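You operate a simulated robot arm through the tools that you are given. There is no shell and no other tool. Be economical: measure what you need, move in short steps, check, and stop when the job is done.

You run a simulated two-armed robot. Do the job below in one go: nothing can be reset, and whatever is moved stays where it is left.

TASK
Roll the heater out to its floor mark and set it to Fan.
Fine: free its brake, roll, brake it again, only then turn the dial.
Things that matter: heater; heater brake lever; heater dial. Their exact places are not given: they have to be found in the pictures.

Only the result counts: the job must be done as asked and must still hold three seconds after the hand-in. Knocking over, shifting, dropping, spilling or breaking anything else fails it.

THE ROBOT
Two 7-joint arms with fingered hands on one trunk, on a base that drives. Base frame: it is fixed to the floor where the robot stands at the start and does not move with it; the origin is under the middle of the robot, x ahead of it, y to its left, z up. Lengths are in mm, angles in degrees, forces in N, time in s.
The left shoulder is at the start at [70, 132, 1117], the right one opposite. With the tool pointing down near the work surface each hand reaches from about 100 to 620 mm from the robot's upright axis, wherever it stands, measured 20 degrees to its own side. Places, roughly: heater [500, 200, 400]; heater brake lever [500, 0, 800]; heater dial [500, 200, 800]. Payload 2.3 kg a hand.
The tool frame of a hand sits at the grasp point between the pads (the TCP): z along the fingers, y along the line on which they close. The tips reach 25 mm beyond it. The gripper opens to 88 mm. The gripper's body begins 29 mm behind the TCP. The gripper is a hand of 3 fingers: y runs from the thumb to the fingers, the wrist lies at [-13, -97, -162] in the tool frame, and closing takes about 1.5 s.
Orientation is told as [roll, pitch, yaw] about the base's x, y, z axes, in that order, counted from this pose: with the fingers straight down and the wrist toward the robot, the tool's x, y and z point along [0, 1, 0], [1, 0, 0] and [0, 0, -1] of the base frame.

THE INTERFACE
- The arms move only by the tool apply_moves. It takes "left_moves", "right_moves" or both (then of equal length, played together; a hand with none holds still); each is text: rows parted by semicolons, each of 6 numbers parted by spaces: the shift along the tool's x, y, z in mm, then the turn, a rotation vector about the tool's x, y, z in degrees. In form: tx ty tz ax ay az; .... A call has 1 to 10 rows; each row is the pose to reach, as a shift and turn from the pose commanded when the call began, along the tool's axes at that moment. "left_claw" and "right_claw" are, for a hand that has rows, the gripper command, from -1 (fully open) to 1 (shut), values between in proportion, set as the call begins (left out, the last holds). Rows are played at 5 a second. More than 50 mm and 8.6 degrees between two rows, or a gripper value outside its range, and nothing of the call is played. A pose out of reach is approached as far as the arm can. The call stops where the force on the tool passes 90 N (or 10 N more than at its start, if that is more) or the arm is blocked; 0.2 s more then pass. Each finger travels about 108 mm/s and halts on what it meets, pressing with about 27 N; the grip force reading is that of the motor and also rises with nothing between the fingers. The clock runs only during rows and for 0.2 s after the last one: add rows that repeat a pose to give the fingers time. The reply holds the time, the measured pose of the TCP, the force on the tool along the base axes, the opening and the grip force, in the units named above and with some noise, with the torque about the TCP (base axes, N m) and any sound that the robot's microphone picked up.
- Cameras (640 x 400 px; columns grow to the right, rows downward): "scene" is now at [111.8, 37.1, 1406.1]; the picture's right is [0.52, -0.85, 0.00], its down [-0.71, -0.43, -0.56] and it looks along [0.48, 0.29, -0.83] (base axes); focal length 261 px, centre (320, 200). "left" rides on the left gripper at [-58, -85, -99] in its tool frame; the picture's right is [-0.67, -0.35, 0.66], its down [0.69, -0.63, 0.36] and it looks along [0.29, 0.69, 0.66] (tool axes); focal length 261 px, centre (320, 200). "right" rides on the right gripper at [58, -85, -99] in its tool frame; the picture's right is [-0.67, 0.35, -0.66], its down [-0.69, -0.63, 0.37] and it looks along [-0.29, 0.69, 0.66] (tool axes); focal length 261 px, centre (320, 200).
- camera(camera): a new picture of that camera. No time passes.
- raise_lower(by): slides the trunk up (or, below 0, down) by that many mm; the arms and the scene camera ride with it, the base frame stays. It gives what a move gives, with no picture.
- steer(legs): drives the robot by 1 to 6 legs, each [ahead, left, turn to the left] in mm, mm and degrees, along the robot's own axes; the way and the turn of a leg run together, so that a leg with both is an arc; at most 1500 mm and 180 degrees a leg. The arms and the cameras ride along, it lands a little off, and it stops where it bumps. It gives what a move gives.
- move_fingers(index, middle, thumb_bend, thumb_turn, hand): sets how far each is bent, from 0 (flat) to 1 (curled in); at 0.3 the hand is open as for a grip, at 0.7 the pads meet at the TCP. One left out holds its place. A second passes; each finger stops where it meets its share of the squeeze, and holds until it gets a number again. A gripper value or a shape takes the hand back. It gives what a move gives, with no picture; readings hold the bend of each and the force on the fingers (four entries, about 0 where the hand has none), thumb and palm. thumb_turn goes from beside the hand (0) to across from the fingers (1), as for a grip.
- grasp_type(shape, hand): the hand has 3 fingers and takes this shape, open, in about a second: jaw (thumb against the fingers, like two jaws); tri (thumb and two fingers); tip (a fingertip pinch); poke (one finger out to press); point (the index stretched); flat (the hand flat); cup (the hand cupped); fist (a fist). The gripper value then closes the fingers along that shape, each until it touches; the sizes above hold for jaw. It gives what a move gives, with no picture.
- pan_tilt(pan, tilt): turns the head with the scene camera to pan (to the left, within 86 degrees either way) and tilt (down, from -29 to 69), counted from straight ahead of the robot. It gives what a move gives.
- locate(camera, pixels): for up to 12 pixels [column, row] of the newest picture of that camera ("zoom" is the newest enlarged one), the place [x, y, z] in the base frame of the surface seen there, good to about 2 mm. No time passes.
- zoom(camera, box): a new picture of the part [left, top, right, bottom] of that camera's present view, enlarged. No time passes.
- close_job(): hands the job in; it is judged then, once.

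Go step by step. Measure first, check grasps and placings, and put right what went wrong. The budget is 80 turns and 70 pictures, counting those below and the enlarged ones. Unless the task says otherwise, let go and move clear before handing in, and close with one line.

The tools are called after "Call:" as name(argument=value, ...) on one line, values as JSON. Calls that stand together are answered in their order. apply_moves: Moves the arms, as the interface text tells. Its arguments: {"type":"object","properties":{"left_moves":{"type":"string"},"left_claw":{"type":"number"},"right_moves":{"type":"string"},"right_claw":{"type":"number"}},"required":[]} The other tools are called the same way: raise_lower (by) slides the trunk up or down; grasp_type (shape, hand) gives the hand a shape; move_fingers (index, middle, thumb_bend, thumb_turn, hand) moves the fingers one by one; steer (legs) drives the base; pan_tilt (pan, tilt) turns the head that bears the scene camera; camera (camera) takes a picture; locate (camera, pixels) gives the place of the surface under pixels of a picture; zoom (camera, box) takes an enlarged picture of a part of a camera's view; close_job () hands the job in.

At the start:

```text
clock: 0.0
left_eef_pos: [321.9, 321.0, 1089.2]
left_ee_rot: [0.0, -0.1, 0.0]
left_force: [0.0, 0.1, 0.1]
left_moment: [0.02, -0.01, 0.0]
left_grip_width: 87.5
left_grip_force: 0.0
left_shape: jaw
left_bend: [0.3, 0.3, 0.3, 0.98]
left_finger forces: [0.0, 0.1, 0.0, 0.0, 0.1, 0.0]
right_eef_pos: [404.5, 27.7, 1125.3]
right_ee_rot: [0.0, 0.0, 0.0]
right_force: [-0.7, -0.1, 0.6]
right_moment: [0.01, 0.02, -0.01]
right_grip_width: 87.7
right_grip_force: 0.1
right_shape: jaw
right_bend: [0.3, 0.3, 0.3, 0.98]
right_finger forces: [0.0, 0.0, 0.1, 0.0, 0.1, 0.0]
trunk travel left (down, up): [-675.0, 165.0]
robot x, y, heading: [-0.7, -0.6, -0.1]
head pan, tilt: [31.4, 55.9]
```

scene: 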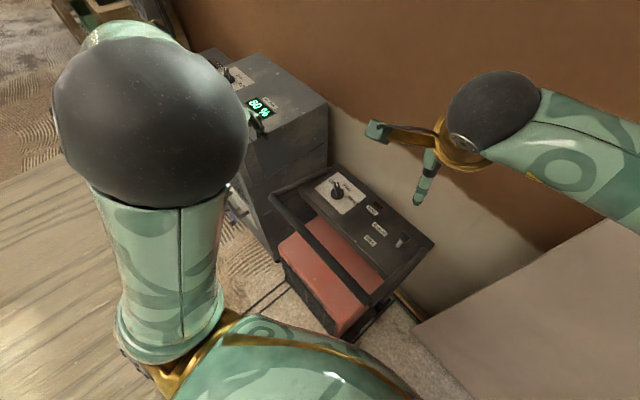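
right: 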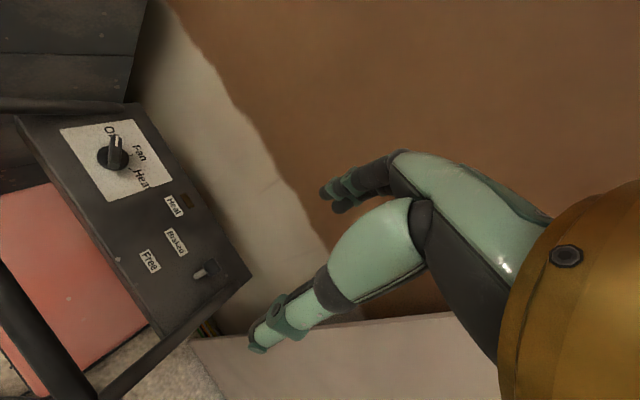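
left: 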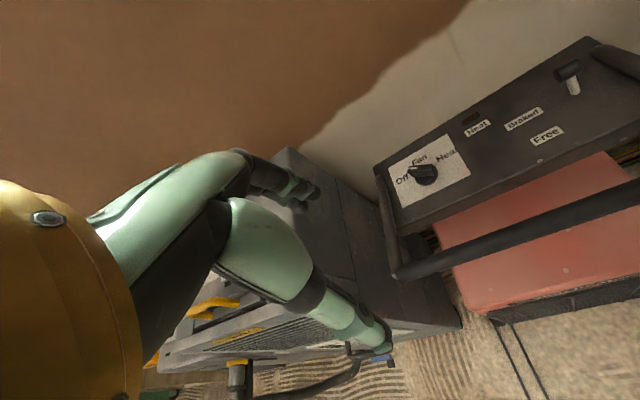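

The scene shows the heater (red body, black top) with a dial near (338,190) and a brake slot near (402,241). I'll zoom in to measure them.

Call:
zoom(camera="scene", box=[220, 140, 460, 340])

Call:
locate(camera="scene", pixels=[[338, 190], [333, 197], [402, 241], [272, 193], [330, 167], [435, 242], [370, 303], [336, 333], [283, 267], [320, 240], [410, 300], [240, 310]])

Call:
zoom(camera="right", box=[0, 80, 260, 400])

Call:
zoom(camera="left", box=[360, 20, 640, 220])

```text
2.00 times, centred on (340, 240) of scene
```

zoom: 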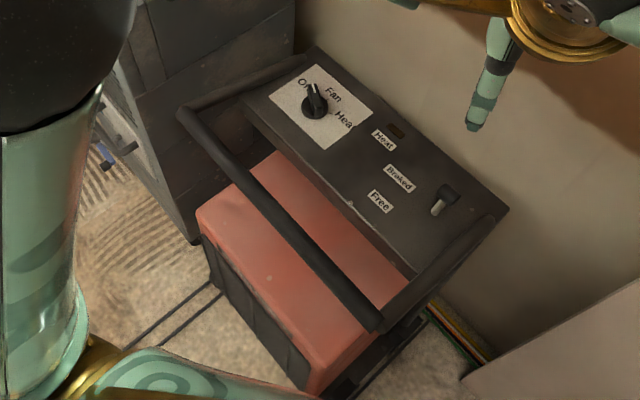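

```text
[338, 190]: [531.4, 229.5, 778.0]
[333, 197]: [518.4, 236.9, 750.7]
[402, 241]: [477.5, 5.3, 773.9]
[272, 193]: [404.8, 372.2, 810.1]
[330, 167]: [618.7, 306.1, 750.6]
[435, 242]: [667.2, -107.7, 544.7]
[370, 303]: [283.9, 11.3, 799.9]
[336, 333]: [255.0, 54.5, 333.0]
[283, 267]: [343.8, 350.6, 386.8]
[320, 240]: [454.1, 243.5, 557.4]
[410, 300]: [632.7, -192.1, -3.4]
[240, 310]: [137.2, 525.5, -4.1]
```

```text
1.25 times, centred on (130, 240) of right
```

zoom: 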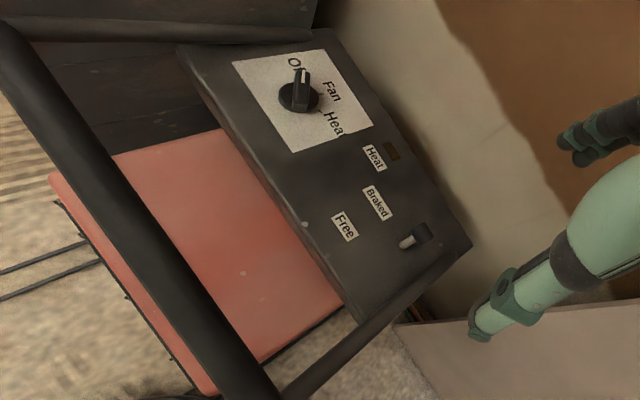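

```text
2.00 times, centred on (500, 120) of left
```

zoom: 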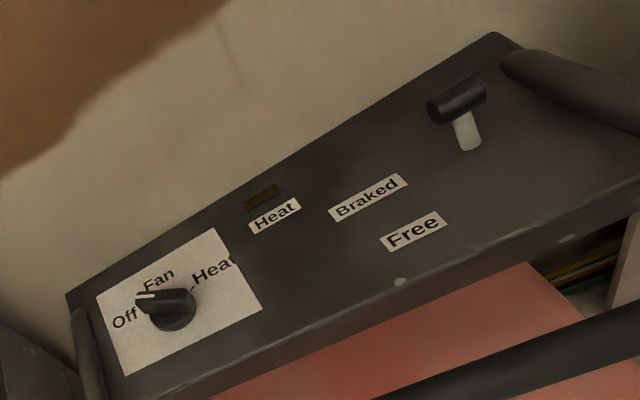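

The lever appears tilted toward "Braked" (black T-knob on a white stem). Next I need to find the floor mark, so I'll look from other head angles.

Call:
zoom(camera="left", box=[520, 40, 640, 140])

Call:
locate(camera="left", pixels=[[505, 340], [540, 390], [520, 330], [560, 380], [500, 390], [570, 72], [573, 90], [425, 175], [412, 168], [547, 137], [523, 119], [620, 180]])

Call:
pan_tilt(pan=0, tilt=69)

Call:
camera(camera="scene")

```text
4.00 times, centred on (580, 90) of left
```

zoom: 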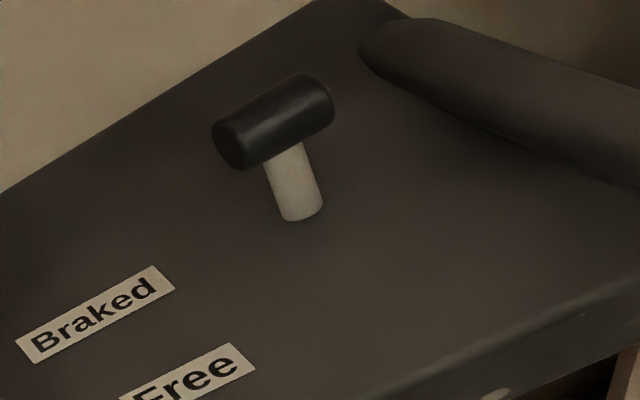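

```text
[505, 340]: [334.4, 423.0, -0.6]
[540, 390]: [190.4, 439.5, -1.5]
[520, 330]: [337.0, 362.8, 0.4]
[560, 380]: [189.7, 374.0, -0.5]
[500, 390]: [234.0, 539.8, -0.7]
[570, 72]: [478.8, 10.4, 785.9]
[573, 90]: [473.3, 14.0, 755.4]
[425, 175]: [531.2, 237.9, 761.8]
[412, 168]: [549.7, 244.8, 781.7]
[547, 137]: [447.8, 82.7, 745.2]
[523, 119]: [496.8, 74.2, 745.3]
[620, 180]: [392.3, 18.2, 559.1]
```

```text
clock: 1.0
left_eef_pos: [321.3, 320.2, 1090.2]
left_ee_rot: [0.0, -0.2, 0.1]
left_force: [0.1, -0.4, 0.2]
left_moment: [-0.01, 0.0, -0.01]
left_grip_width: 87.6
left_grip_force: 0.1
left_shape: jaw
left_bend: [0.3, 0.3, 0.3, 0.98]
left_finger forces: [0.1, 0.0, 0.1, 0.0, 0.0, 0.1]
right_eef_pos: [404.5, 27.8, 1126.5]
right_ee_rot: [0.1, -0.1, 0.0]
right_force: [0.2, 0.2, -0.1]
right_moment: [0.0, 0.02, 0.0]
right_grip_width: 87.5
right_grip_force: 0.0
right_shape: jaw
right_bend: [0.3, 0.3, 0.3, 0.98]
right_finger forces: [0.0, 0.0, 0.0, 0.1, 0.0, 0.0]
trunk travel left (down, up): [-675.0, 165.0]
robot x, y, heading: [2.7, 0.3, 0.2]
head pan, tilt: [0.0, 68.8]
```

```text
62 pictures are left
```

scene: 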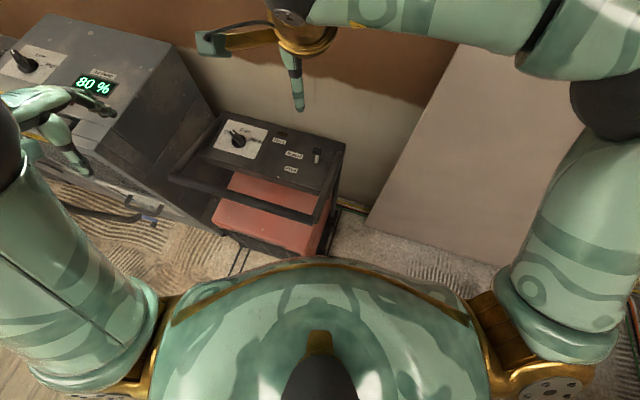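

Two dark lines on the floor near (335,420)→(190,440) may be part of the mark; the torso hides the rest. I'll look around to both sides before backing up.

Call:
pan_tilt(pan=70, tilt=50)

Call:
camera(camera="scene")

Call:
pan_tilt(pan=-75, tilt=40)

Call:
camera(camera="scene")

```text
clock: 2.4
left_eef_pos: [321.4, 320.1, 1090.0]
left_ee_rot: [0.0, 0.0, 0.0]
left_force: [-0.8, 0.4, -0.2]
left_moment: [0.01, 0.01, 0.0]
left_grip_width: 87.6
left_grip_force: 0.1
left_shape: jaw
left_bend: [0.3, 0.3, 0.3, 0.98]
left_finger forces: [0.0, 0.0, 0.0, 0.0, 0.0, 0.0]
right_eef_pos: [405.4, 28.2, 1126.2]
right_ee_rot: [0.0, 0.0, -0.1]
right_force: [-0.5, -1.5, 1.0]
right_moment: [0.04, 0.0, -0.03]
right_grip_width: 87.7
right_grip_force: 0.1
right_shape: jaw
right_bend: [0.3, 0.3, 0.3, 0.98]
right_finger forces: [0.0, 0.1, 0.0, 0.0, 0.0, 0.1]
trunk travel left (down, up): [-675.0, 165.0]
robot x, y, heading: [1.8, 2.1, -0.0]
head pan, tilt: [70.0, 50.0]
```

```text
61 pictures are left
```

scene: 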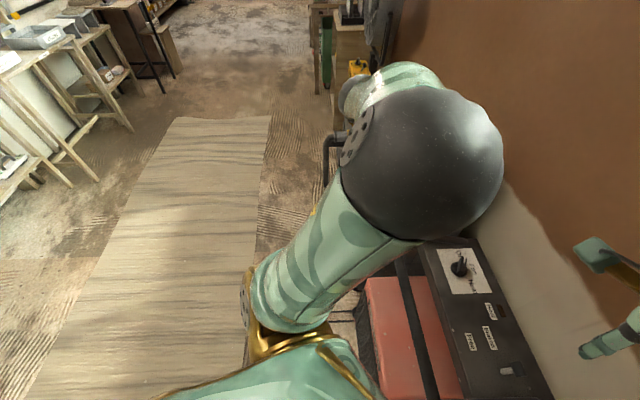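

```text
clock: 4.7
left_eef_pos: [321.4, 319.6, 1091.1]
left_ee_rot: [0.0, -0.1, 0.1]
left_force: [0.5, 0.4, 0.5]
left_moment: [0.01, -0.01, 0.0]
left_grip_width: 87.6
left_grip_force: 0.0
left_shape: jaw
left_bend: [0.3, 0.3, 0.3, 0.98]
left_finger forces: [0.0, 0.0, 0.0, 0.1, 0.0, 0.1]
right_eef_pos: [404.6, 27.3, 1126.2]
right_ee_rot: [0.0, 0.0, 0.0]
right_force: [-0.4, 0.8, -0.3]
right_moment: [0.01, 0.01, 0.01]
right_grip_width: 87.7
right_grip_force: 0.2
right_shape: jaw
right_bend: [0.3, 0.3, 0.3, 0.98]
right_finger forces: [0.1, 0.1, 0.0, 0.0, 0.1, 0.0]
trunk travel left (down, up): [-675.0, 165.0]
robot x, y, heading: [3.9, -2.5, 0.0]
head pan, tilt: [-75.0, 40.0]
```

```text
60 pictures are left
```

scene: 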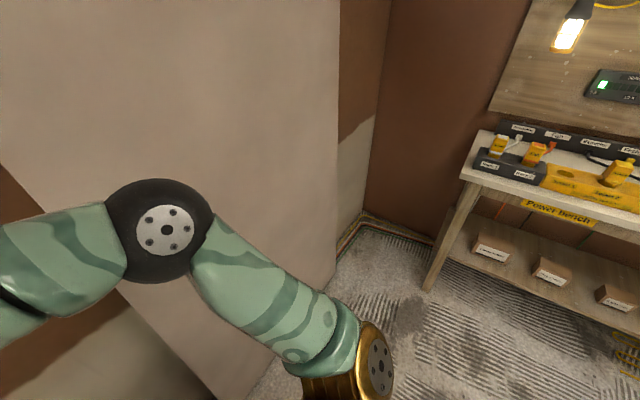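

The surroundings leave room to back up. I'll reverse 450 mm and look at the floor in front.

Call:
steer(legs=[[-450, 0, 0]])

Call:
pan_tilt(pan=15, tilt=55)

Call:
camera(camera="scene")

```text
clock: 7.3
left_eef_pos: [-116.8, 320.0, 1089.2]
left_ee_rot: [0.0, 0.0, -0.2]
left_force: [0.0, 0.0, 0.2]
left_moment: [0.02, -0.02, 0.01]
left_grip_width: 87.6
left_grip_force: 0.1
left_shape: jaw
left_bend: [0.3, 0.3, 0.3, 0.98]
left_finger forces: [0.0, 0.0, 0.0, 0.0, 0.0, 0.1]
right_eef_pos: [-34.6, 27.0, 1125.8]
right_ee_rot: [0.1, 0.1, -0.1]
right_force: [0.4, 0.5, -0.2]
right_moment: [0.03, -0.01, -0.02]
right_grip_width: 87.4
right_grip_force: 0.1
right_shape: jaw
right_bend: [0.3, 0.3, 0.3, 0.98]
right_finger forces: [0.0, 0.0, 0.1, 0.1, 0.0, 0.0]
trunk travel left (down, up): [-675.0, 165.0]
robot x, y, heading: [-439.2, 1.5, 0.0]
head pan, tilt: [-75.0, 40.0]
```

```text
clock: 9.0
left_eef_pos: [-118.2, 320.2, 1091.6]
left_ee_rot: [0.1, 0.1, -0.2]
left_force: [0.0, 1.0, 0.4]
left_moment: [-0.01, 0.0, -0.01]
left_grip_width: 87.5
left_grip_force: 0.0
left_shape: jaw
left_bend: [0.3, 0.3, 0.3, 0.98]
left_finger forces: [0.1, 0.0, 0.0, 0.1, 0.0, 0.0]
right_eef_pos: [-36.4, 26.5, 1125.6]
right_ee_rot: [0.1, 0.0, 0.0]
right_force: [-0.1, -0.1, 0.0]
right_moment: [-0.01, 0.04, 0.0]
right_grip_width: 87.4
right_grip_force: 0.0
right_shape: jaw
right_bend: [0.3, 0.3, 0.3, 0.98]
right_finger forces: [0.1, 0.0, 0.1, 0.0, 0.0, 0.1]
trunk travel left (down, up): [-675.0, 165.0]
robot x, y, heading: [-441.7, 2.8, 0.1]
head pan, tilt: [15.0, 55.0]
```

```text
59 pictures are left
```

scene: 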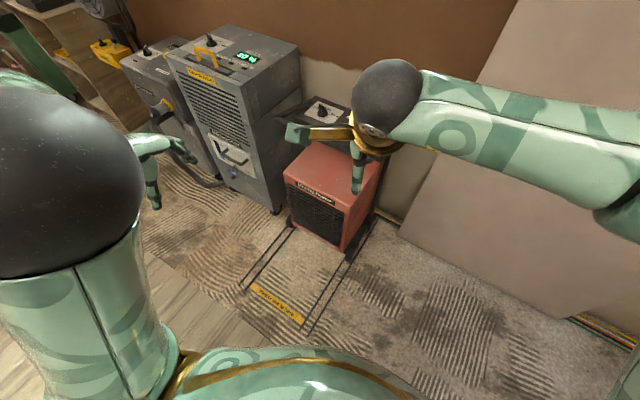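

The floor mark shows: a pair of rail lines on each side and a yellow label around (275,305). I'll zoom in and measure.

Call:
zoom(camera="scene", box=[220, 80, 420, 340])

Call:
zoom(camera="scene", box=[230, 190, 390, 340])

Call:
locate(camera="scene", pixels=[[244, 290], [304, 329], [256, 286], [303, 320], [290, 225], [340, 250], [286, 228], [368, 237], [292, 222], [283, 177], [350, 198], [370, 220]])

```text
1.54 times, centred on (320, 210) of scene
```

zoom: 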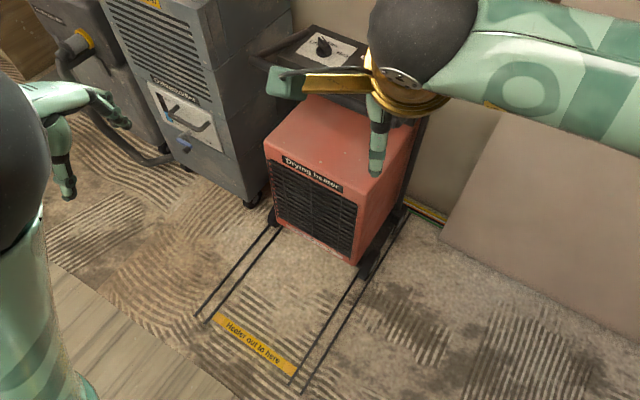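

```text
2.67 times, centred on (310, 265) of scene
```

zoom: 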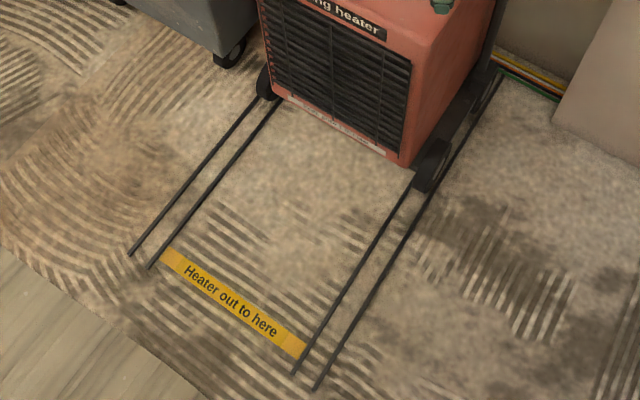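

```text
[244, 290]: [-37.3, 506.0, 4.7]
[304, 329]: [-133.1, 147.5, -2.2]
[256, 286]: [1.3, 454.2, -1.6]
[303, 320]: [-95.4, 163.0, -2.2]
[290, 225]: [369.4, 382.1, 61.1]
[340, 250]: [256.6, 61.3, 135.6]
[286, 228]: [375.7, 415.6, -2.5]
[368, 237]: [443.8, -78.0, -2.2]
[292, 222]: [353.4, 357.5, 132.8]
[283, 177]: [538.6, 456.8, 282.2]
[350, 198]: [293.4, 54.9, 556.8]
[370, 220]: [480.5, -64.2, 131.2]
```

The label reads "Heater out to here". I'll measure rail ends, bar edges, and heater wheel and front corners from this zoom.

Call:
locate(camera="zoom", pixels=[[130, 254], [150, 267], [293, 372], [316, 388], [170, 248], [161, 257], [306, 348], [297, 357], [255, 100], [460, 155], [268, 96], [432, 180]])

Call:
locate(camera="zoom", pixels=[[277, 90], [402, 163], [265, 10], [410, 60], [420, 190], [410, 188], [500, 75], [278, 104], [387, 210], [398, 220], [424, 188], [263, 70]])

```text
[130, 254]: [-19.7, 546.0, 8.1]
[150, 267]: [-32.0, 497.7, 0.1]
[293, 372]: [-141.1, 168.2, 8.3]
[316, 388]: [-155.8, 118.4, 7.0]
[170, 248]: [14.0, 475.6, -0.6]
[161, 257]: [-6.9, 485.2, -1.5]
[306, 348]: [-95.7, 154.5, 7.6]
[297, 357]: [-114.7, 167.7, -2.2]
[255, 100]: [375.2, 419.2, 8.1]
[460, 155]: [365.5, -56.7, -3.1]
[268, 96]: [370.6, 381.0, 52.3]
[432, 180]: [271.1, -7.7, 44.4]
```

```text
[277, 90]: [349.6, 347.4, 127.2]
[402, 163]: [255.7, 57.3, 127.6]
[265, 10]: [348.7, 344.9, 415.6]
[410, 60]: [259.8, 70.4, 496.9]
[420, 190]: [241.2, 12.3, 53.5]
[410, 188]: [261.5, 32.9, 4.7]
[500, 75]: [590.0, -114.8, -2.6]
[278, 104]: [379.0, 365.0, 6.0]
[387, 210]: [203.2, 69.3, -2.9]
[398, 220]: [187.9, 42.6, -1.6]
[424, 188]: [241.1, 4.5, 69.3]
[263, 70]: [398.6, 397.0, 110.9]
```

Roll direction is about (-0.955, 0.298), so I should face heading -17.4° and need a roll of ~375 mm. First I'll check the grey unit's height and position before driving in beside it.

Call:
camera(camera="scene")

Call:
locate(camera="scene", pixels=[[295, 50], [252, 75], [240, 35], [190, 72], [205, 55], [230, 155], [275, 208], [170, 105], [150, 50], [304, 120], [323, 112], [213, 180]])

```text
56 pictures are left
```

scene: 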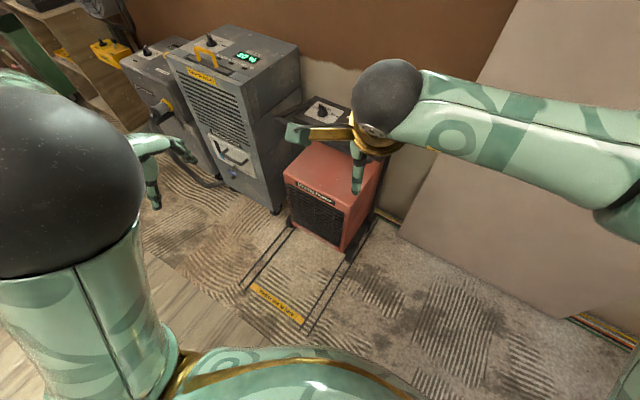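

```text
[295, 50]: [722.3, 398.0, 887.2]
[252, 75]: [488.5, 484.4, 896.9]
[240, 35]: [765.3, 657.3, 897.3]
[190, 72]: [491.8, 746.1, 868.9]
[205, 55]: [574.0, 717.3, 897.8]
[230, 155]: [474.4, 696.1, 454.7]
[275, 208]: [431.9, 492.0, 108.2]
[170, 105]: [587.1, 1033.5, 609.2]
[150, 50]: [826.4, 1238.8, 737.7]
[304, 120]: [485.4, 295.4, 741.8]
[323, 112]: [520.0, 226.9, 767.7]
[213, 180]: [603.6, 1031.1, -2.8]
```

Dehumidifier top is at 897, so the hands at ~1090 clear it. I'll turn to heading -17.4, shift left, then approach.

Call:
steer(legs=[[0, 0, -17.4], [0, 397, 0], [360, 0, 0]])

Call:
pan_tilt(pan=0, tilt=60)

Call:
camera(camera="scene")

```text
clock: 14.4
left_eef_pos: [423.5, 486.6, 1090.6]
left_ee_rot: [0.0, -0.1, -17.0]
left_force: [0.9, 0.0, -0.3]
left_moment: [0.03, 0.0, 0.01]
left_grip_width: 87.6
left_grip_force: 0.0
left_shape: jaw
left_bend: [0.3, 0.3, 0.3, 0.98]
left_finger forces: [0.0, 0.1, 0.0, 0.0, 0.0, 0.1]
right_eef_pos: [417.5, 181.4, 1127.5]
right_ee_rot: [0.0, -0.1, -16.9]
right_force: [-0.4, -0.5, 1.1]
right_moment: [-0.01, -0.01, 0.02]
right_grip_width: 87.9
right_grip_force: 0.1
right_shape: jaw
right_bend: [0.3, 0.3, 0.3, 0.98]
right_finger forces: [0.0, 0.1, 0.1, 0.1, 0.0, 0.0]
trunk travel left (down, up): [-675.0, 165.0]
robot x, y, heading: [19.3, 275.9, -17.0]
head pan, tilt: [15.0, 55.0]
```

```text
clock: 15.2
left_eef_pos: [426.1, 485.7, 1089.9]
left_ee_rot: [0.0, 0.0, -16.9]
left_force: [0.3, -0.1, 0.4]
left_moment: [0.01, 0.03, 0.02]
left_grip_width: 87.6
left_grip_force: 0.0
left_shape: jaw
left_bend: [0.3, 0.3, 0.3, 0.98]
left_finger forces: [0.1, 0.0, 0.0, 0.0, 0.0, 0.0]
right_eef_pos: [419.2, 181.2, 1126.6]
right_ee_rot: [0.0, 0.0, -16.9]
right_force: [0.2, -0.2, 1.0]
right_moment: [-0.02, 0.04, 0.01]
right_grip_width: 87.6
right_grip_force: 0.0
right_shape: jaw
right_bend: [0.3, 0.3, 0.3, 0.98]
right_finger forces: [0.1, 0.0, 0.1, 0.0, 0.1, 0.0]
trunk travel left (down, up): [-675.0, 165.0]
robot x, y, heading: [25.2, 273.5, -17.1]
head pan, tilt: [0.0, 60.0]
```

```text
55 pictures are left
```

scene: 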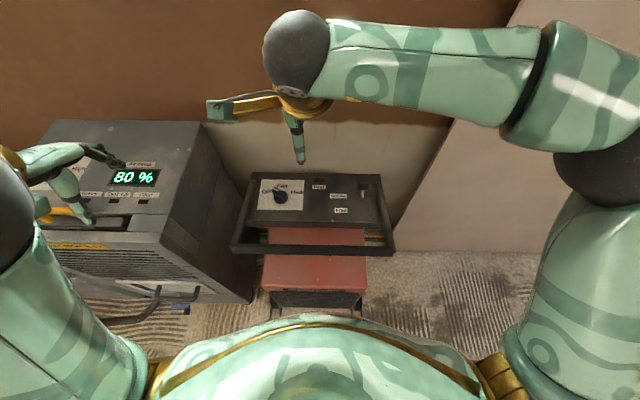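

The robot now faces the heater squarely. I'll zoom in on the panel and measure the lever and dial.

Call:
zoom(camera="scene", box=[310, 165, 406, 225])

Call:
locate(camera="zoom", pixels=[[355, 132], [353, 170], [353, 195], [335, 132], [375, 132], [60, 130], [190, 205], [210, 302], [355, 118], [353, 215], [395, 100], [353, 240]])

Call:
zoom(camera="scene", box=[230, 160, 326, 220])

Call:
locate(camera="scene", pixels=[[238, 249], [290, 250], [340, 249], [390, 249], [340, 253], [243, 205], [388, 215]])

```text
6.67 times, centred on (358, 195) of scene
```

zoom: 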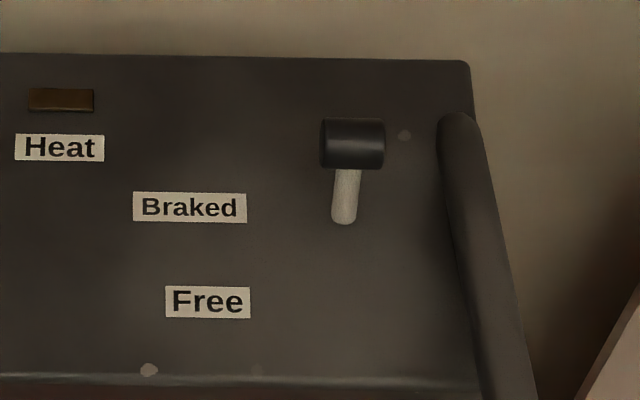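

```text
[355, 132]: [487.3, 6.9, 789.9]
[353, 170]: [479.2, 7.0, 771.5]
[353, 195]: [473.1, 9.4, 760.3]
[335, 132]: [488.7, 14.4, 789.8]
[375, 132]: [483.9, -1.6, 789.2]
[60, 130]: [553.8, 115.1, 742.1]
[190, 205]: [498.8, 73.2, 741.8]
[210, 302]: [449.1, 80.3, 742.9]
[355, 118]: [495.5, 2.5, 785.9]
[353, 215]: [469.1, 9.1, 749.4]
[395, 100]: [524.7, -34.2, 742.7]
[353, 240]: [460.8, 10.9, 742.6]
```

```text
6.67 times, centred on (278, 190) of scene
```

zoom: 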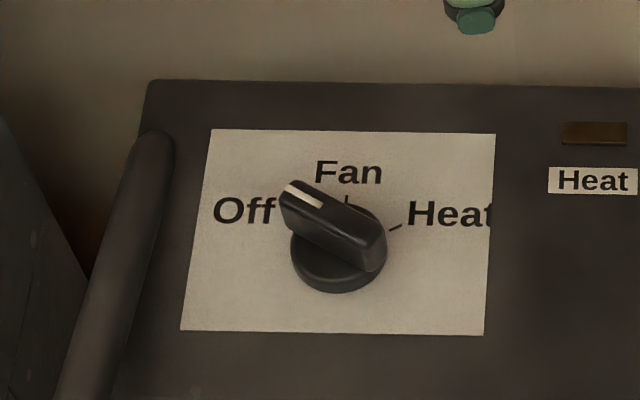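

```text
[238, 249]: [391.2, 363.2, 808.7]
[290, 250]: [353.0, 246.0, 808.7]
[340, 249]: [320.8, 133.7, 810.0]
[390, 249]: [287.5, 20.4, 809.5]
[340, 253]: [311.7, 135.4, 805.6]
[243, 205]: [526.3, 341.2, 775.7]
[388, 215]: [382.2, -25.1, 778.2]
```

The lever's stem leaves the panel at (469,9,745) and leans away from the robot, with its knob centred at ~(482,8,780); dial points at Off. I'll bring the open right hand above the lever.

Call:
apply_moves(right_moves="-36 28 0 0 0 0; -71 55 0 0 0 0; -107 83 0 0 0 0; -142 110 0 0 0 0; -142 110 48 0 0 0; -142 110 96 0 0 0; -142 110 144 0 0 0; -142 110 192 0 0 0; -142 110 240 0 0 0; -142 110 270 0 0 0", right_claw=-1)

Call:
camera(camera="right")

Call:
camera(camera="scene")

```text
clock: 17.4
left_eef_pos: [424.8, 485.5, 1091.0]
left_ee_rot: [0.0, 0.0, -16.9]
left_force: [-0.6, 0.1, 0.3]
left_moment: [-0.03, 0.05, 0.03]
left_grip_width: 87.7
left_grip_force: 0.1
left_shape: jaw
left_bend: [0.3, 0.3, 0.3, 0.98]
left_finger forces: [0.1, 0.1, 0.0, 0.0, 0.0, 0.0]
right_eef_pos: [483.0, 14.6, 854.5]
right_ee_rot: [0.0, 0.1, -16.9]
right_force: [0.3, -0.2, 0.6]
right_moment: [0.01, 0.02, -0.01]
right_grip_width: 87.7
right_grip_force: 0.0
right_shape: jaw
right_bend: [0.3, 0.3, 0.3, 0.98]
right_finger forces: [0.0, 0.0, 0.0, 0.0, 0.0, 0.1]
trunk travel left (down, up): [-675.0, 165.0]
robot x, y, heading: [25.6, 271.2, -16.9]
head pan, tilt: [0.0, 60.0]
```

```text
52 pictures are left
```

right: 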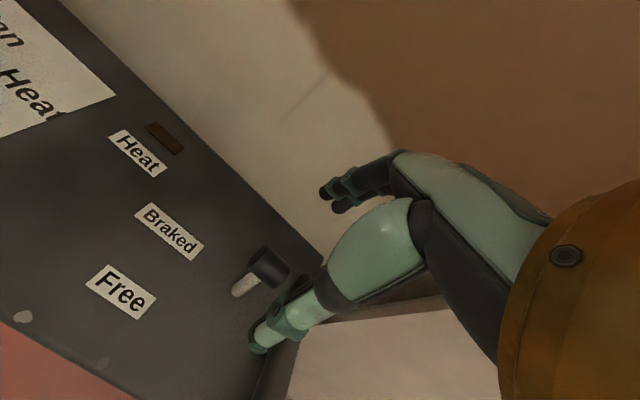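

```text
51 pictures are left
```

scene: 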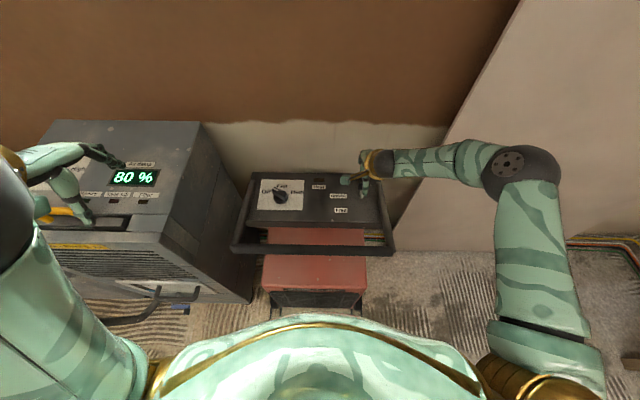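

The hand is right over the lever. I'll descend to z≈783 with the knob between thumb and fingers, then close gently.

Call:
apply_moves(right_moves="0 0 25 0 0 0; 0 0 50 0 0 0; 0 0 70 0 0 0", right_claw=-1)

Call:
camera(camera="right")

```text
clock: 18.2
left_eef_pos: [426.0, 485.1, 1090.0]
left_ee_rot: [-0.1, 0.0, -16.8]
left_force: [0.1, 0.9, 0.4]
left_moment: [-0.01, 0.01, -0.01]
left_grip_width: 87.7
left_grip_force: 0.0
left_shape: jaw
left_bend: [0.3, 0.3, 0.3, 0.98]
left_finger forces: [0.0, 0.0, 0.0, 0.0, 0.0, 0.0]
right_eef_pos: [482.2, 14.8, 784.7]
right_ee_rot: [0.0, 0.0, -16.9]
right_force: [-0.1, 0.1, -0.8]
right_moment: [-0.01, -0.02, 0.01]
right_grip_width: 87.6
right_grip_force: 0.2
right_shape: jaw
right_bend: [0.3, 0.3, 0.3, 0.98]
right_finger forces: [0.0, 0.1, 0.0, 0.1, 0.1, 0.0]
trunk travel left (down, up): [-675.0, 165.0]
robot x, y, heading: [25.2, 274.4, -16.9]
head pan, tilt: [0.0, 60.0]
```

```text
50 pictures are left
```

right: 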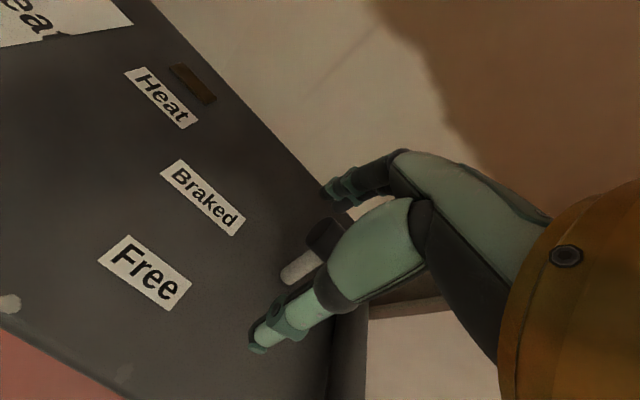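

The knob is between the thumb and fingers. I'll close on it and hold.

Call:
apply_moves(right_moves="0 0 0 0 0 0; 0 0 0 0 0 0; 0 0 0 0 0 0; 0 0 0 0 0 0; 0 0 0 0 0 0; 0 0 0 0 0 0; 0 0 0 0 0 0; 0 0 0 0 0 0", right_claw=0.8)

Call:
camera(camera="right")

```text
clock: 20.0
left_eef_pos: [424.5, 486.0, 1090.6]
left_ee_rot: [0.0, -0.1, -16.9]
left_force: [-0.5, -0.2, 0.1]
left_moment: [0.0, -0.03, 0.01]
left_grip_width: 87.8
left_grip_force: 0.0
left_shape: jaw
left_bend: [0.3, 0.3, 0.3, 0.98]
left_finger forces: [0.0, 0.1, 0.0, 0.1, 0.0, 0.0]
right_eef_pos: [483.8, 14.2, 786.7]
right_ee_rot: [0.0, -0.1, -16.9]
right_force: [1.8, 0.1, 0.5]
right_moment: [0.01, 0.01, 0.0]
right_grip_width: 9.0
right_grip_force: 0.1
right_shape: jaw
right_bend: [0.72, 0.64, 0.73, 1.0]
right_finger forces: [1.4, 0.1, 0.1, 0.0, 0.5, 0.0]
trunk travel left (down, up): [-675.0, 165.0]
robot x, y, heading: [22.3, 274.9, -17.0]
head pan, tilt: [0.0, 60.0]
```

```text
49 pictures are left
```

right: 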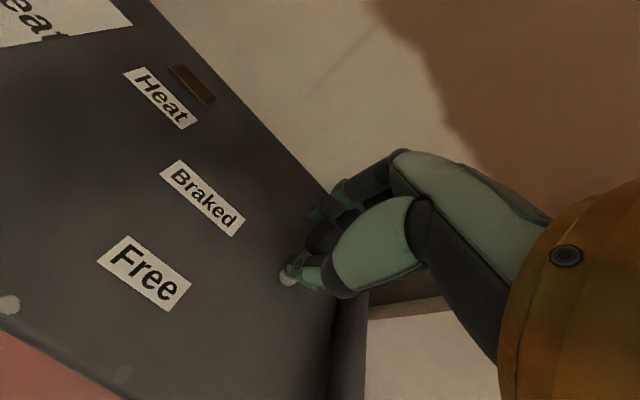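

The fingers wrap the lever (index in contact). I'll pull it toward the robot in small rows.

Call:
apply_moves(right_moves="0 -8 0 0 0 0; 0 -16 0 0 0 0; 0 -24 0 0 0 0; 0 -32 0 0 0 0; 0 -40 0 0 0 0; 0 -40 0 0 0 0")

Call:
camera(camera="right")

```text
clock: 21.4
left_eef_pos: [425.1, 486.5, 1090.4]
left_ee_rot: [0.0, 0.0, -17.0]
left_force: [-1.0, 0.6, -0.5]
left_moment: [0.01, -0.01, -0.01]
left_grip_width: 87.6
left_grip_force: 0.0
left_shape: jaw
left_bend: [0.3, 0.3, 0.3, 0.98]
left_finger forces: [0.0, 0.0, 0.0, 0.0, 0.1, 0.0]
right_eef_pos: [445.3, 26.1, 786.4]
right_ee_rot: [0.0, -0.1, -16.9]
right_force: [4.2, -1.5, 3.9]
right_moment: [-0.08, -0.19, 0.05]
right_grip_width: 9.9
right_grip_force: 0.0
right_shape: jaw
right_bend: [0.72, 0.58, 0.73, 1.0]
right_finger forces: [0.1, 6.7, 0.1, 0.0, 0.8, 0.0]
trunk travel left (down, up): [-675.0, 165.0]
robot x, y, heading: [23.3, 272.7, -17.0]
head pan, tilt: [0.0, 60.0]
```

```text
48 pictures are left
```

right: 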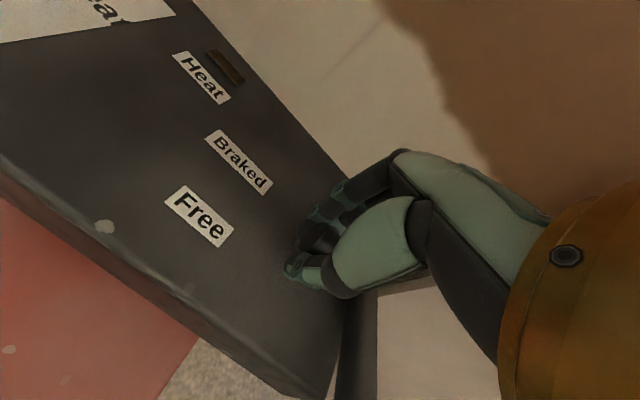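

The knob seems to follow with low force. I'll pull a bit further until resistance appears.

Call:
apply_moves(right_moves="0 -6 2 0 0 0; 0 -12 3 0 0 0; 0 -18 4 0 0 0; 0 -18 4 0 0 0")

Call:
zoom(camera="right", box=[240, 140, 400, 340])

```text
clock: 22.4
left_eef_pos: [423.5, 487.1, 1089.8]
left_ee_rot: [0.0, 0.0, -16.9]
left_force: [0.4, 0.2, -0.5]
left_moment: [0.03, 0.0, 0.0]
left_grip_width: 87.8
left_grip_force: 0.1
left_shape: jaw
left_bend: [0.3, 0.3, 0.3, 0.98]
left_finger forces: [0.1, 0.1, 0.1, 0.1, 0.0, 0.0]
right_eef_pos: [426.8, 31.7, 781.1]
right_ee_rot: [-0.1, 0.1, -16.9]
right_force: [1.4, -1.0, 5.6]
right_moment: [-0.11, -0.15, 0.03]
right_grip_width: 10.4
right_grip_force: 0.0
right_shape: jaw
right_bend: [0.72, 0.59, 0.72, 1.0]
right_finger forces: [0.0, 6.3, 0.0, 0.0, 2.2, 0.0]
trunk travel left (down, up): [-675.0, 165.0]
robot x, y, heading: [27.8, 270.7, -16.8]
head pan, tilt: [0.0, 60.0]
```

```text
2.00 times, centred on (320, 240) of right
```

zoom: 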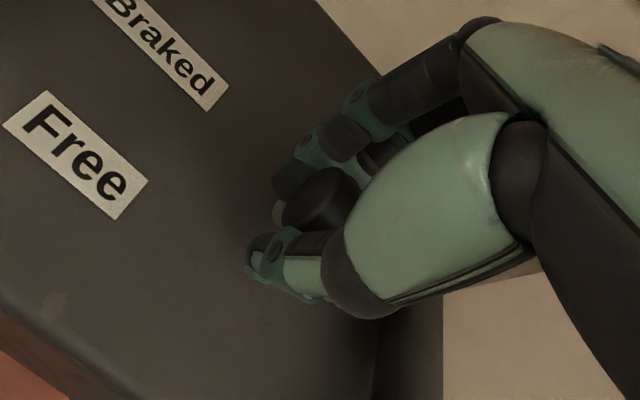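

The knob is still in hand and has come ~58 mm, level with "Free". I'll open, rise and look.

Call:
apply_moves(right_moves="0 0 0 0 0 0; 0 0 0 0 0 0; 0 0 0 0 0 0; 0 0 0 0 0 0; 0 0 0 0 0 0; 0 0 -40 0 0 0; 0 0 -80 0 0 0; -40 0 -120 0 0 0; -80 0 -120 0 0 0", right_claw=-1)

Call:
zoom(camera="scene", box=[310, 165, 406, 225])

```text
refused: row 8 steps farther than a row can; nothing moved
```

```text
6.67 times, centred on (358, 195) of scene
```

zoom: 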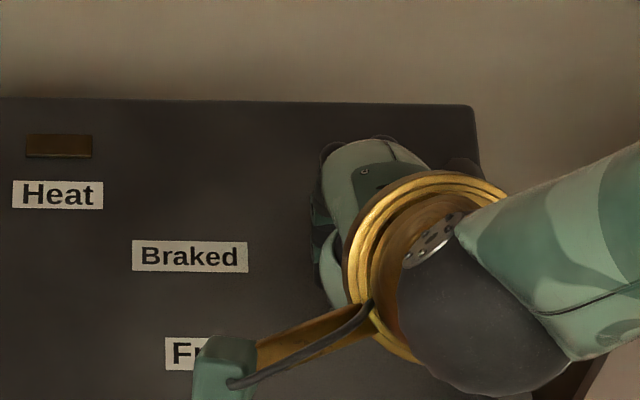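

The panel has shifted toward the robot in this view ("Braked" moved from row 207 to 257), so the brake is free and the heater began rolling. I'll open the hand and rise.

Call:
apply_moves(right_moves="0 0 0 0 0 0; 0 0 0 0 0 0; 0 0 0 0 0 0; 0 0 0 0 0 0; 0 0 0 0 0 0; 0 0 -40 0 0 0; 0 0 -80 0 0 0; -20 0 -120 0 0 0; -60 0 -130 0 0 0; -100 0 -130 0 0 0", right_claw=-1)

Call:
zoom(camera="scene", box=[310, 165, 406, 225])

Call:
locate(camera="zoom", pixels=[[190, 257], [210, 352], [353, 190], [353, 220], [353, 250]])

```text
clock: 24.6
left_eef_pos: [424.4, 484.2, 1090.0]
left_ee_rot: [0.1, 0.0, -17.0]
left_force: [0.1, -0.8, -0.3]
left_moment: [-0.01, -0.02, 0.0]
left_grip_width: 87.6
left_grip_force: 0.0
left_shape: jaw
left_bend: [0.3, 0.3, 0.3, 0.98]
left_finger forces: [0.0, 0.1, 0.0, 0.0, 0.0, 0.1]
right_eef_pos: [397.7, -67.2, 912.0]
right_ee_rot: [0.1, 0.0, -16.9]
right_force: [0.3, -0.4, 0.7]
right_moment: [0.04, -0.02, 0.01]
right_grip_width: 88.0
right_grip_force: 0.1
right_shape: jaw
right_bend: [0.3, 0.3, 0.3, 0.98]
right_finger forces: [0.0, 0.1, 0.0, 0.0, 0.0, 0.1]
trunk travel left (down, up): [-675.0, 165.0]
robot x, y, heading: [22.5, 275.2, -16.9]
head pan, tilt: [0.0, 60.0]
```

```text
6.67 times, centred on (358, 195) of scene
```

zoom: 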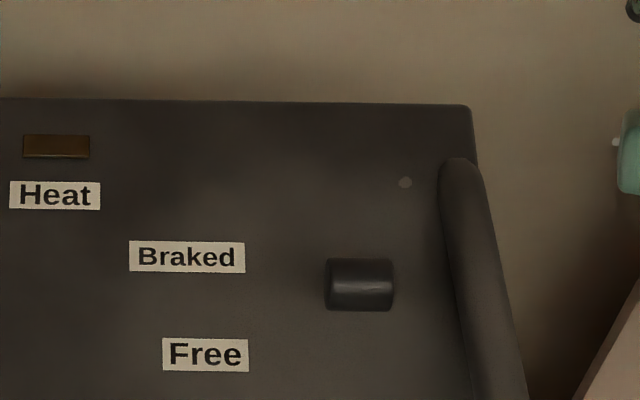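

```text
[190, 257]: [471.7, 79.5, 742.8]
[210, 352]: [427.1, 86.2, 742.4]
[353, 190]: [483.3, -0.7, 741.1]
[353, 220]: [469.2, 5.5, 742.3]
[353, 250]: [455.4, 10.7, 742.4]
```

The knob now leans to the Free side and the heater moved ~28 mm, so the brake is released. Next I'll measure the handle bar to grip it with both hands.

Call:
zoom(camera="scene", box=[230, 230, 400, 280])

Call:
locate(camera="scene", pixels=[[290, 252], [290, 254], [290, 256], [290, 258], [290, 260], [345, 252], [345, 254], [345, 256], [345, 258], [345, 260], [345, 262], [290, 262]])

```text
3.76 times, centred on (315, 255) of scene
```

zoom: 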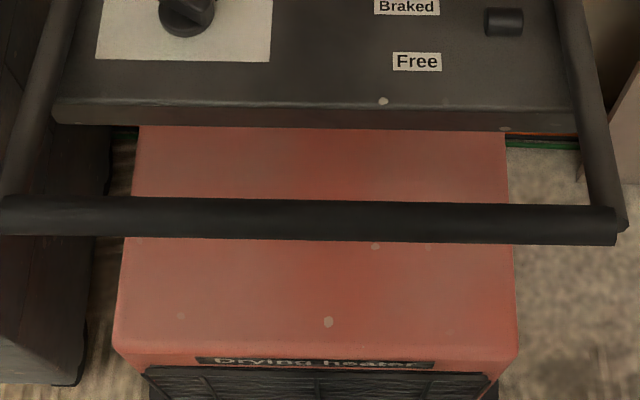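

```text
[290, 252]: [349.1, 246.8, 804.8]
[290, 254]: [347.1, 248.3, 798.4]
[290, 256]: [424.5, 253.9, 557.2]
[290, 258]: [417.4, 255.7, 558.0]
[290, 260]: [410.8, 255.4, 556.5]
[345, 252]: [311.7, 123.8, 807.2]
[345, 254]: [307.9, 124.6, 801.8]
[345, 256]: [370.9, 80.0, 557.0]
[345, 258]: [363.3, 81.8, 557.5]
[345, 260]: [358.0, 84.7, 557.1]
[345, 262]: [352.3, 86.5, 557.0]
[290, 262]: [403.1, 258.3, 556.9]
```

Those came from the old picture; I'll repeat it on the newest zoom, where the bar spans rows ~197–240.

Call:
locate(camera="zoom", pixels=[[220, 200], [220, 210], [220, 220], [220, 230], [220, 236], [430, 202], [430, 212], [430, 222], [430, 232], [430, 239], [40, 215], [590, 225]])

```text
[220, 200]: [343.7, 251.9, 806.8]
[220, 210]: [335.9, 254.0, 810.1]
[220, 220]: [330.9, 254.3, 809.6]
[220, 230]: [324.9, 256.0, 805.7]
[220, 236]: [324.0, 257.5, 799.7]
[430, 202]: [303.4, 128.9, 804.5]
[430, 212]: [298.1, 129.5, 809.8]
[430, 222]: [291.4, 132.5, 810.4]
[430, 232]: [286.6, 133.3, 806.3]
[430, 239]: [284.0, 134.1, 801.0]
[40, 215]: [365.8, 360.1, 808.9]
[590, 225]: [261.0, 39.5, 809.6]
```

The bar axis runs through (334,254)–(294,131) at z≈798. I'll bring both hands above it, 160 mm apart.

Call:
apply_moves(left_moves="-45 -4 0 0 0 0; -90 -9 0 0 0 0; -135 -13 0 0 0 0; -180 -17 0 0 0 0; -224 -22 0 0 0 0; -224 -22 48 0 0 0; -224 -22 96 0 0 0; -224 -22 144 0 0 0; -224 -22 192 0 0 0; -224 -22 220 0 0 0", right_moves="30 -32 0 0 0 0; 60 -64 0 0 0 0; 91 -96 0 0 0 0; 121 -128 0 0 0 0; 151 -160 0 0 0 0; 151 -160 10 0 0 0; 151 -160 20 0 0 0; 151 -160 30 0 0 0; 151 -160 42 0 0 0; 151 -160 42 0 0 0", left_claw=-1, right_claw=-1)

Call:
camera(camera="scene")

```text
clock: 26.8
left_eef_pos: [342.6, 275.3, 865.9]
left_ee_rot: [-0.1, -0.1, -16.6]
left_force: [-0.3, 0.3, 0.2]
left_moment: [0.01, 0.0, 0.02]
left_grip_width: 88.2
left_grip_force: 0.1
left_shape: jaw
left_bend: [0.3, 0.3, 0.3, 0.98]
left_finger forces: [0.1, 0.1, 0.1, 0.1, 0.0, 0.0]
left hand out of reach, approached as far as the arm can: row 2, 3, 4, 5, 6, 7, 8, 9, 10
right_eef_pos: [287.4, 124.8, 869.8]
right_ee_rot: [0.5, 0.2, -17.6]
right_force: [-0.3, -0.4, 0.2]
right_moment: [0.01, -0.01, 0.0]
right_grip_width: 87.7
right_grip_force: 0.0
right_shape: jaw
right_bend: [0.3, 0.3, 0.3, 0.98]
right_finger forces: [0.0, 0.0, 0.0, 0.0, 0.0, 0.0]
right hand out of reach, approached as far as the arm can: row 5, 6
trunk travel left (down, up): [-675.0, 165.0]
robot x, y, heading: [27.5, 276.3, -17.2]
head pan, tilt: [0.0, 60.0]
```

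```text
43 pictures are left
```

scene: 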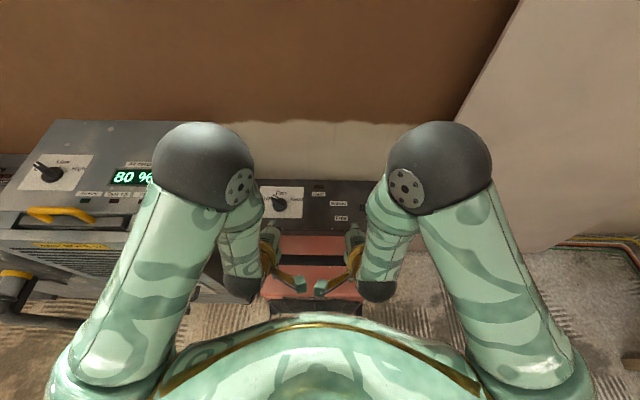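

Both hands are within a few mm of the targets. I'll descend ~70 mm over the bar.

Call:
apply_moves(left_moves="0 -2 25 0 0 0; 0 -4 50 0 0 0; 0 -4 68 0 0 0", right_moves="0 3 25 0 0 0; 0 5 50 0 0 0; 0 5 72 0 0 0")

Call:
camera(camera="left")

Call:
camera(camera="right")

```text
clock: 27.6
left_eef_pos: [339.1, 276.5, 798.1]
left_ee_rot: [0.1, 0.0, -17.1]
left_force: [-0.5, 0.1, 0.7]
left_moment: [0.01, -0.01, 0.0]
left_grip_width: 87.8
left_grip_force: 0.0
left_shape: jaw
left_bend: [0.3, 0.3, 0.3, 0.98]
left_finger forces: [0.0, 0.0, 0.1, 0.1, 0.1, 0.1]
right_eef_pos: [294.3, 126.3, 797.9]
right_ee_rot: [0.0, 0.0, -16.9]
right_force: [-0.1, 0.2, 0.5]
right_moment: [-0.01, -0.02, 0.02]
right_grip_width: 87.7
right_grip_force: 0.2
right_shape: jaw
right_bend: [0.3, 0.3, 0.3, 0.98]
right_finger forces: [0.0, 0.1, 0.0, 0.1, 0.0, 0.0]
trunk travel left (down, up): [-675.0, 165.0]
robot x, y, heading: [22.7, 274.6, -17.1]
head pan, tilt: [0.0, 60.0]
```

```text
42 pictures are left
```

left: 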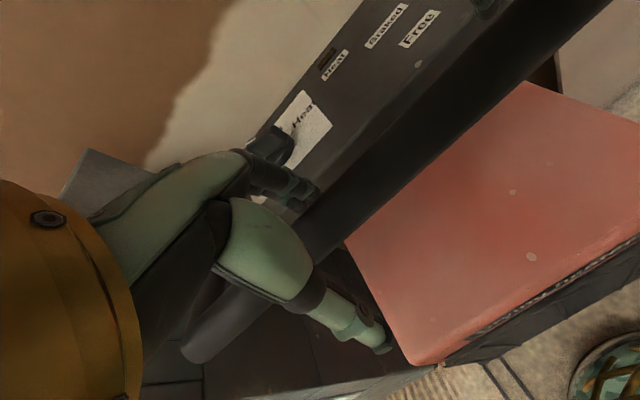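

```text
41 pictures are left
```

right: 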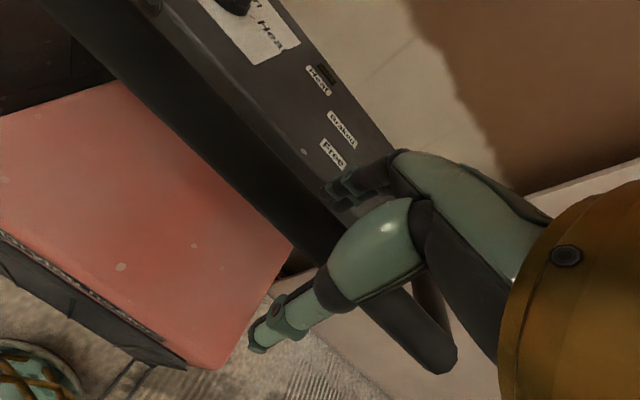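

Both hands straddle the bar. I'll close both.

Call:
apply_moves(left_moves="0 0 0 0 0 0; 0 0 0 0 0 0; 0 0 0 0 0 0; 0 0 0 0 0 0; 0 0 0 0 0 0; 0 0 0 0 0 0; 0 0 0 0 0 0; 0 0 0 0 0 0", right_moves="0 0 0 0 0 0; 0 0 0 0 0 0; 0 0 0 0 0 0; 0 0 0 0 0 0; 0 0 0 0 0 0; 0 0 0 0 0 0; 0 0 0 0 0 0; 0 0 0 0 0 0", left_claw=0.8, right_claw=0.8)

Call:
camera(camera="right")

```text
clock: 29.4
left_eef_pos: [337.8, 276.9, 799.5]
left_ee_rot: [0.1, -0.2, -17.0]
left_force: [2.4, -0.3, -0.7]
left_moment: [0.01, 0.04, 0.0]
left_grip_width: 9.1
left_grip_force: 0.1
left_shape: jaw
left_bend: [0.72, 0.64, 0.73, 1.0]
left_finger forces: [1.7, 0.0, 0.0, 0.0, 0.0, 0.0]
right_eef_pos: [294.8, 124.9, 797.5]
right_ee_rot: [0.0, 0.0, -16.9]
right_force: [-1.8, 0.6, -0.1]
right_moment: [0.01, 0.01, 0.0]
right_grip_width: 9.5
right_grip_force: 0.1
right_shape: jaw
right_bend: [0.72, 0.64, 0.72, 1.0]
right_finger forces: [0.1, 0.0, 0.0, 0.0, 2.4, 0.1]
trunk travel left (down, up): [-675.0, 165.0]
robot x, y, heading: [25.4, 270.3, -17.1]
head pan, tilt: [0.0, 60.0]
```

```text
40 pictures are left
```

right: 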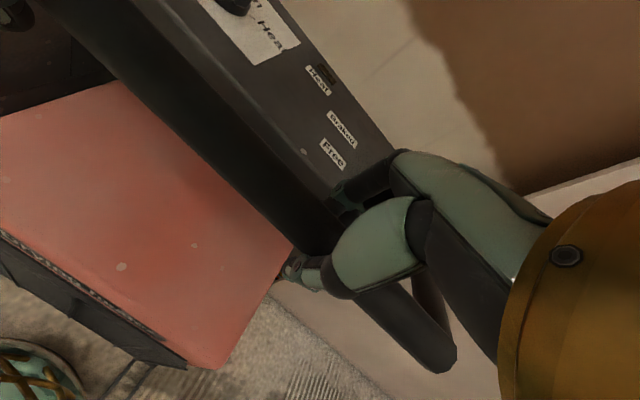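

The fingers cage the bar under it. I'll drive back 150 mm as a test.

Call:
steer(legs=[[-150, 0, 0]])

Call:
camera(camera="right")

Call:
camera(camera="scene")

```text
clock: 30.7
left_eef_pos: [200.3, 318.0, 798.9]
left_ee_rot: [0.0, -0.1, -16.9]
left_force: [2.0, -0.3, -0.7]
left_moment: [0.01, -0.02, 0.01]
left_grip_width: 8.6
left_grip_force: 0.1
left_shape: jaw
left_bend: [0.72, 0.64, 0.73, 1.0]
left_finger forces: [1.7, 0.0, 0.1, 0.0, 0.1, 0.1]
right_eef_pos: [155.0, 166.2, 797.0]
right_ee_rot: [0.0, 0.0, -16.8]
right_force: [-0.9, 1.2, 1.0]
right_moment: [0.01, 0.01, -0.05]
right_grip_width: 9.6
right_grip_force: 0.0
right_shape: jaw
right_bend: [0.72, 0.64, 0.72, 1.0]
right_finger forces: [0.0, 0.0, 0.0, 0.0, 2.1, 0.0]
trunk travel left (down, up): [-675.0, 165.0]
robot x, y, heading: [-114.1, 317.3, -16.9]
head pan, tilt: [0.0, 60.0]
```

```text
39 pictures are left
```

right: 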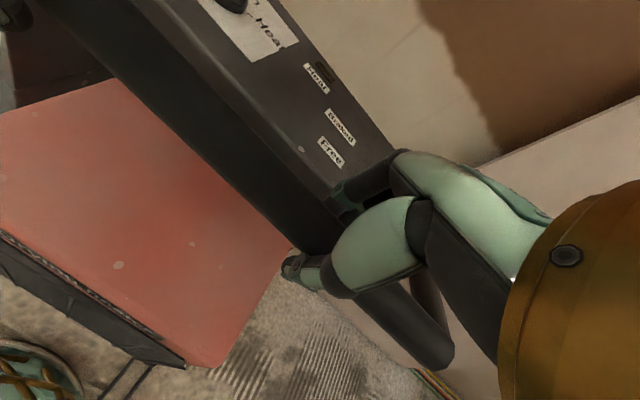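

```text
38 pictures are left
```

scene: 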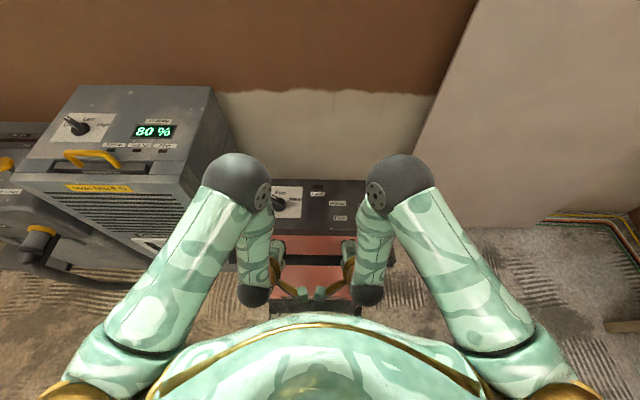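

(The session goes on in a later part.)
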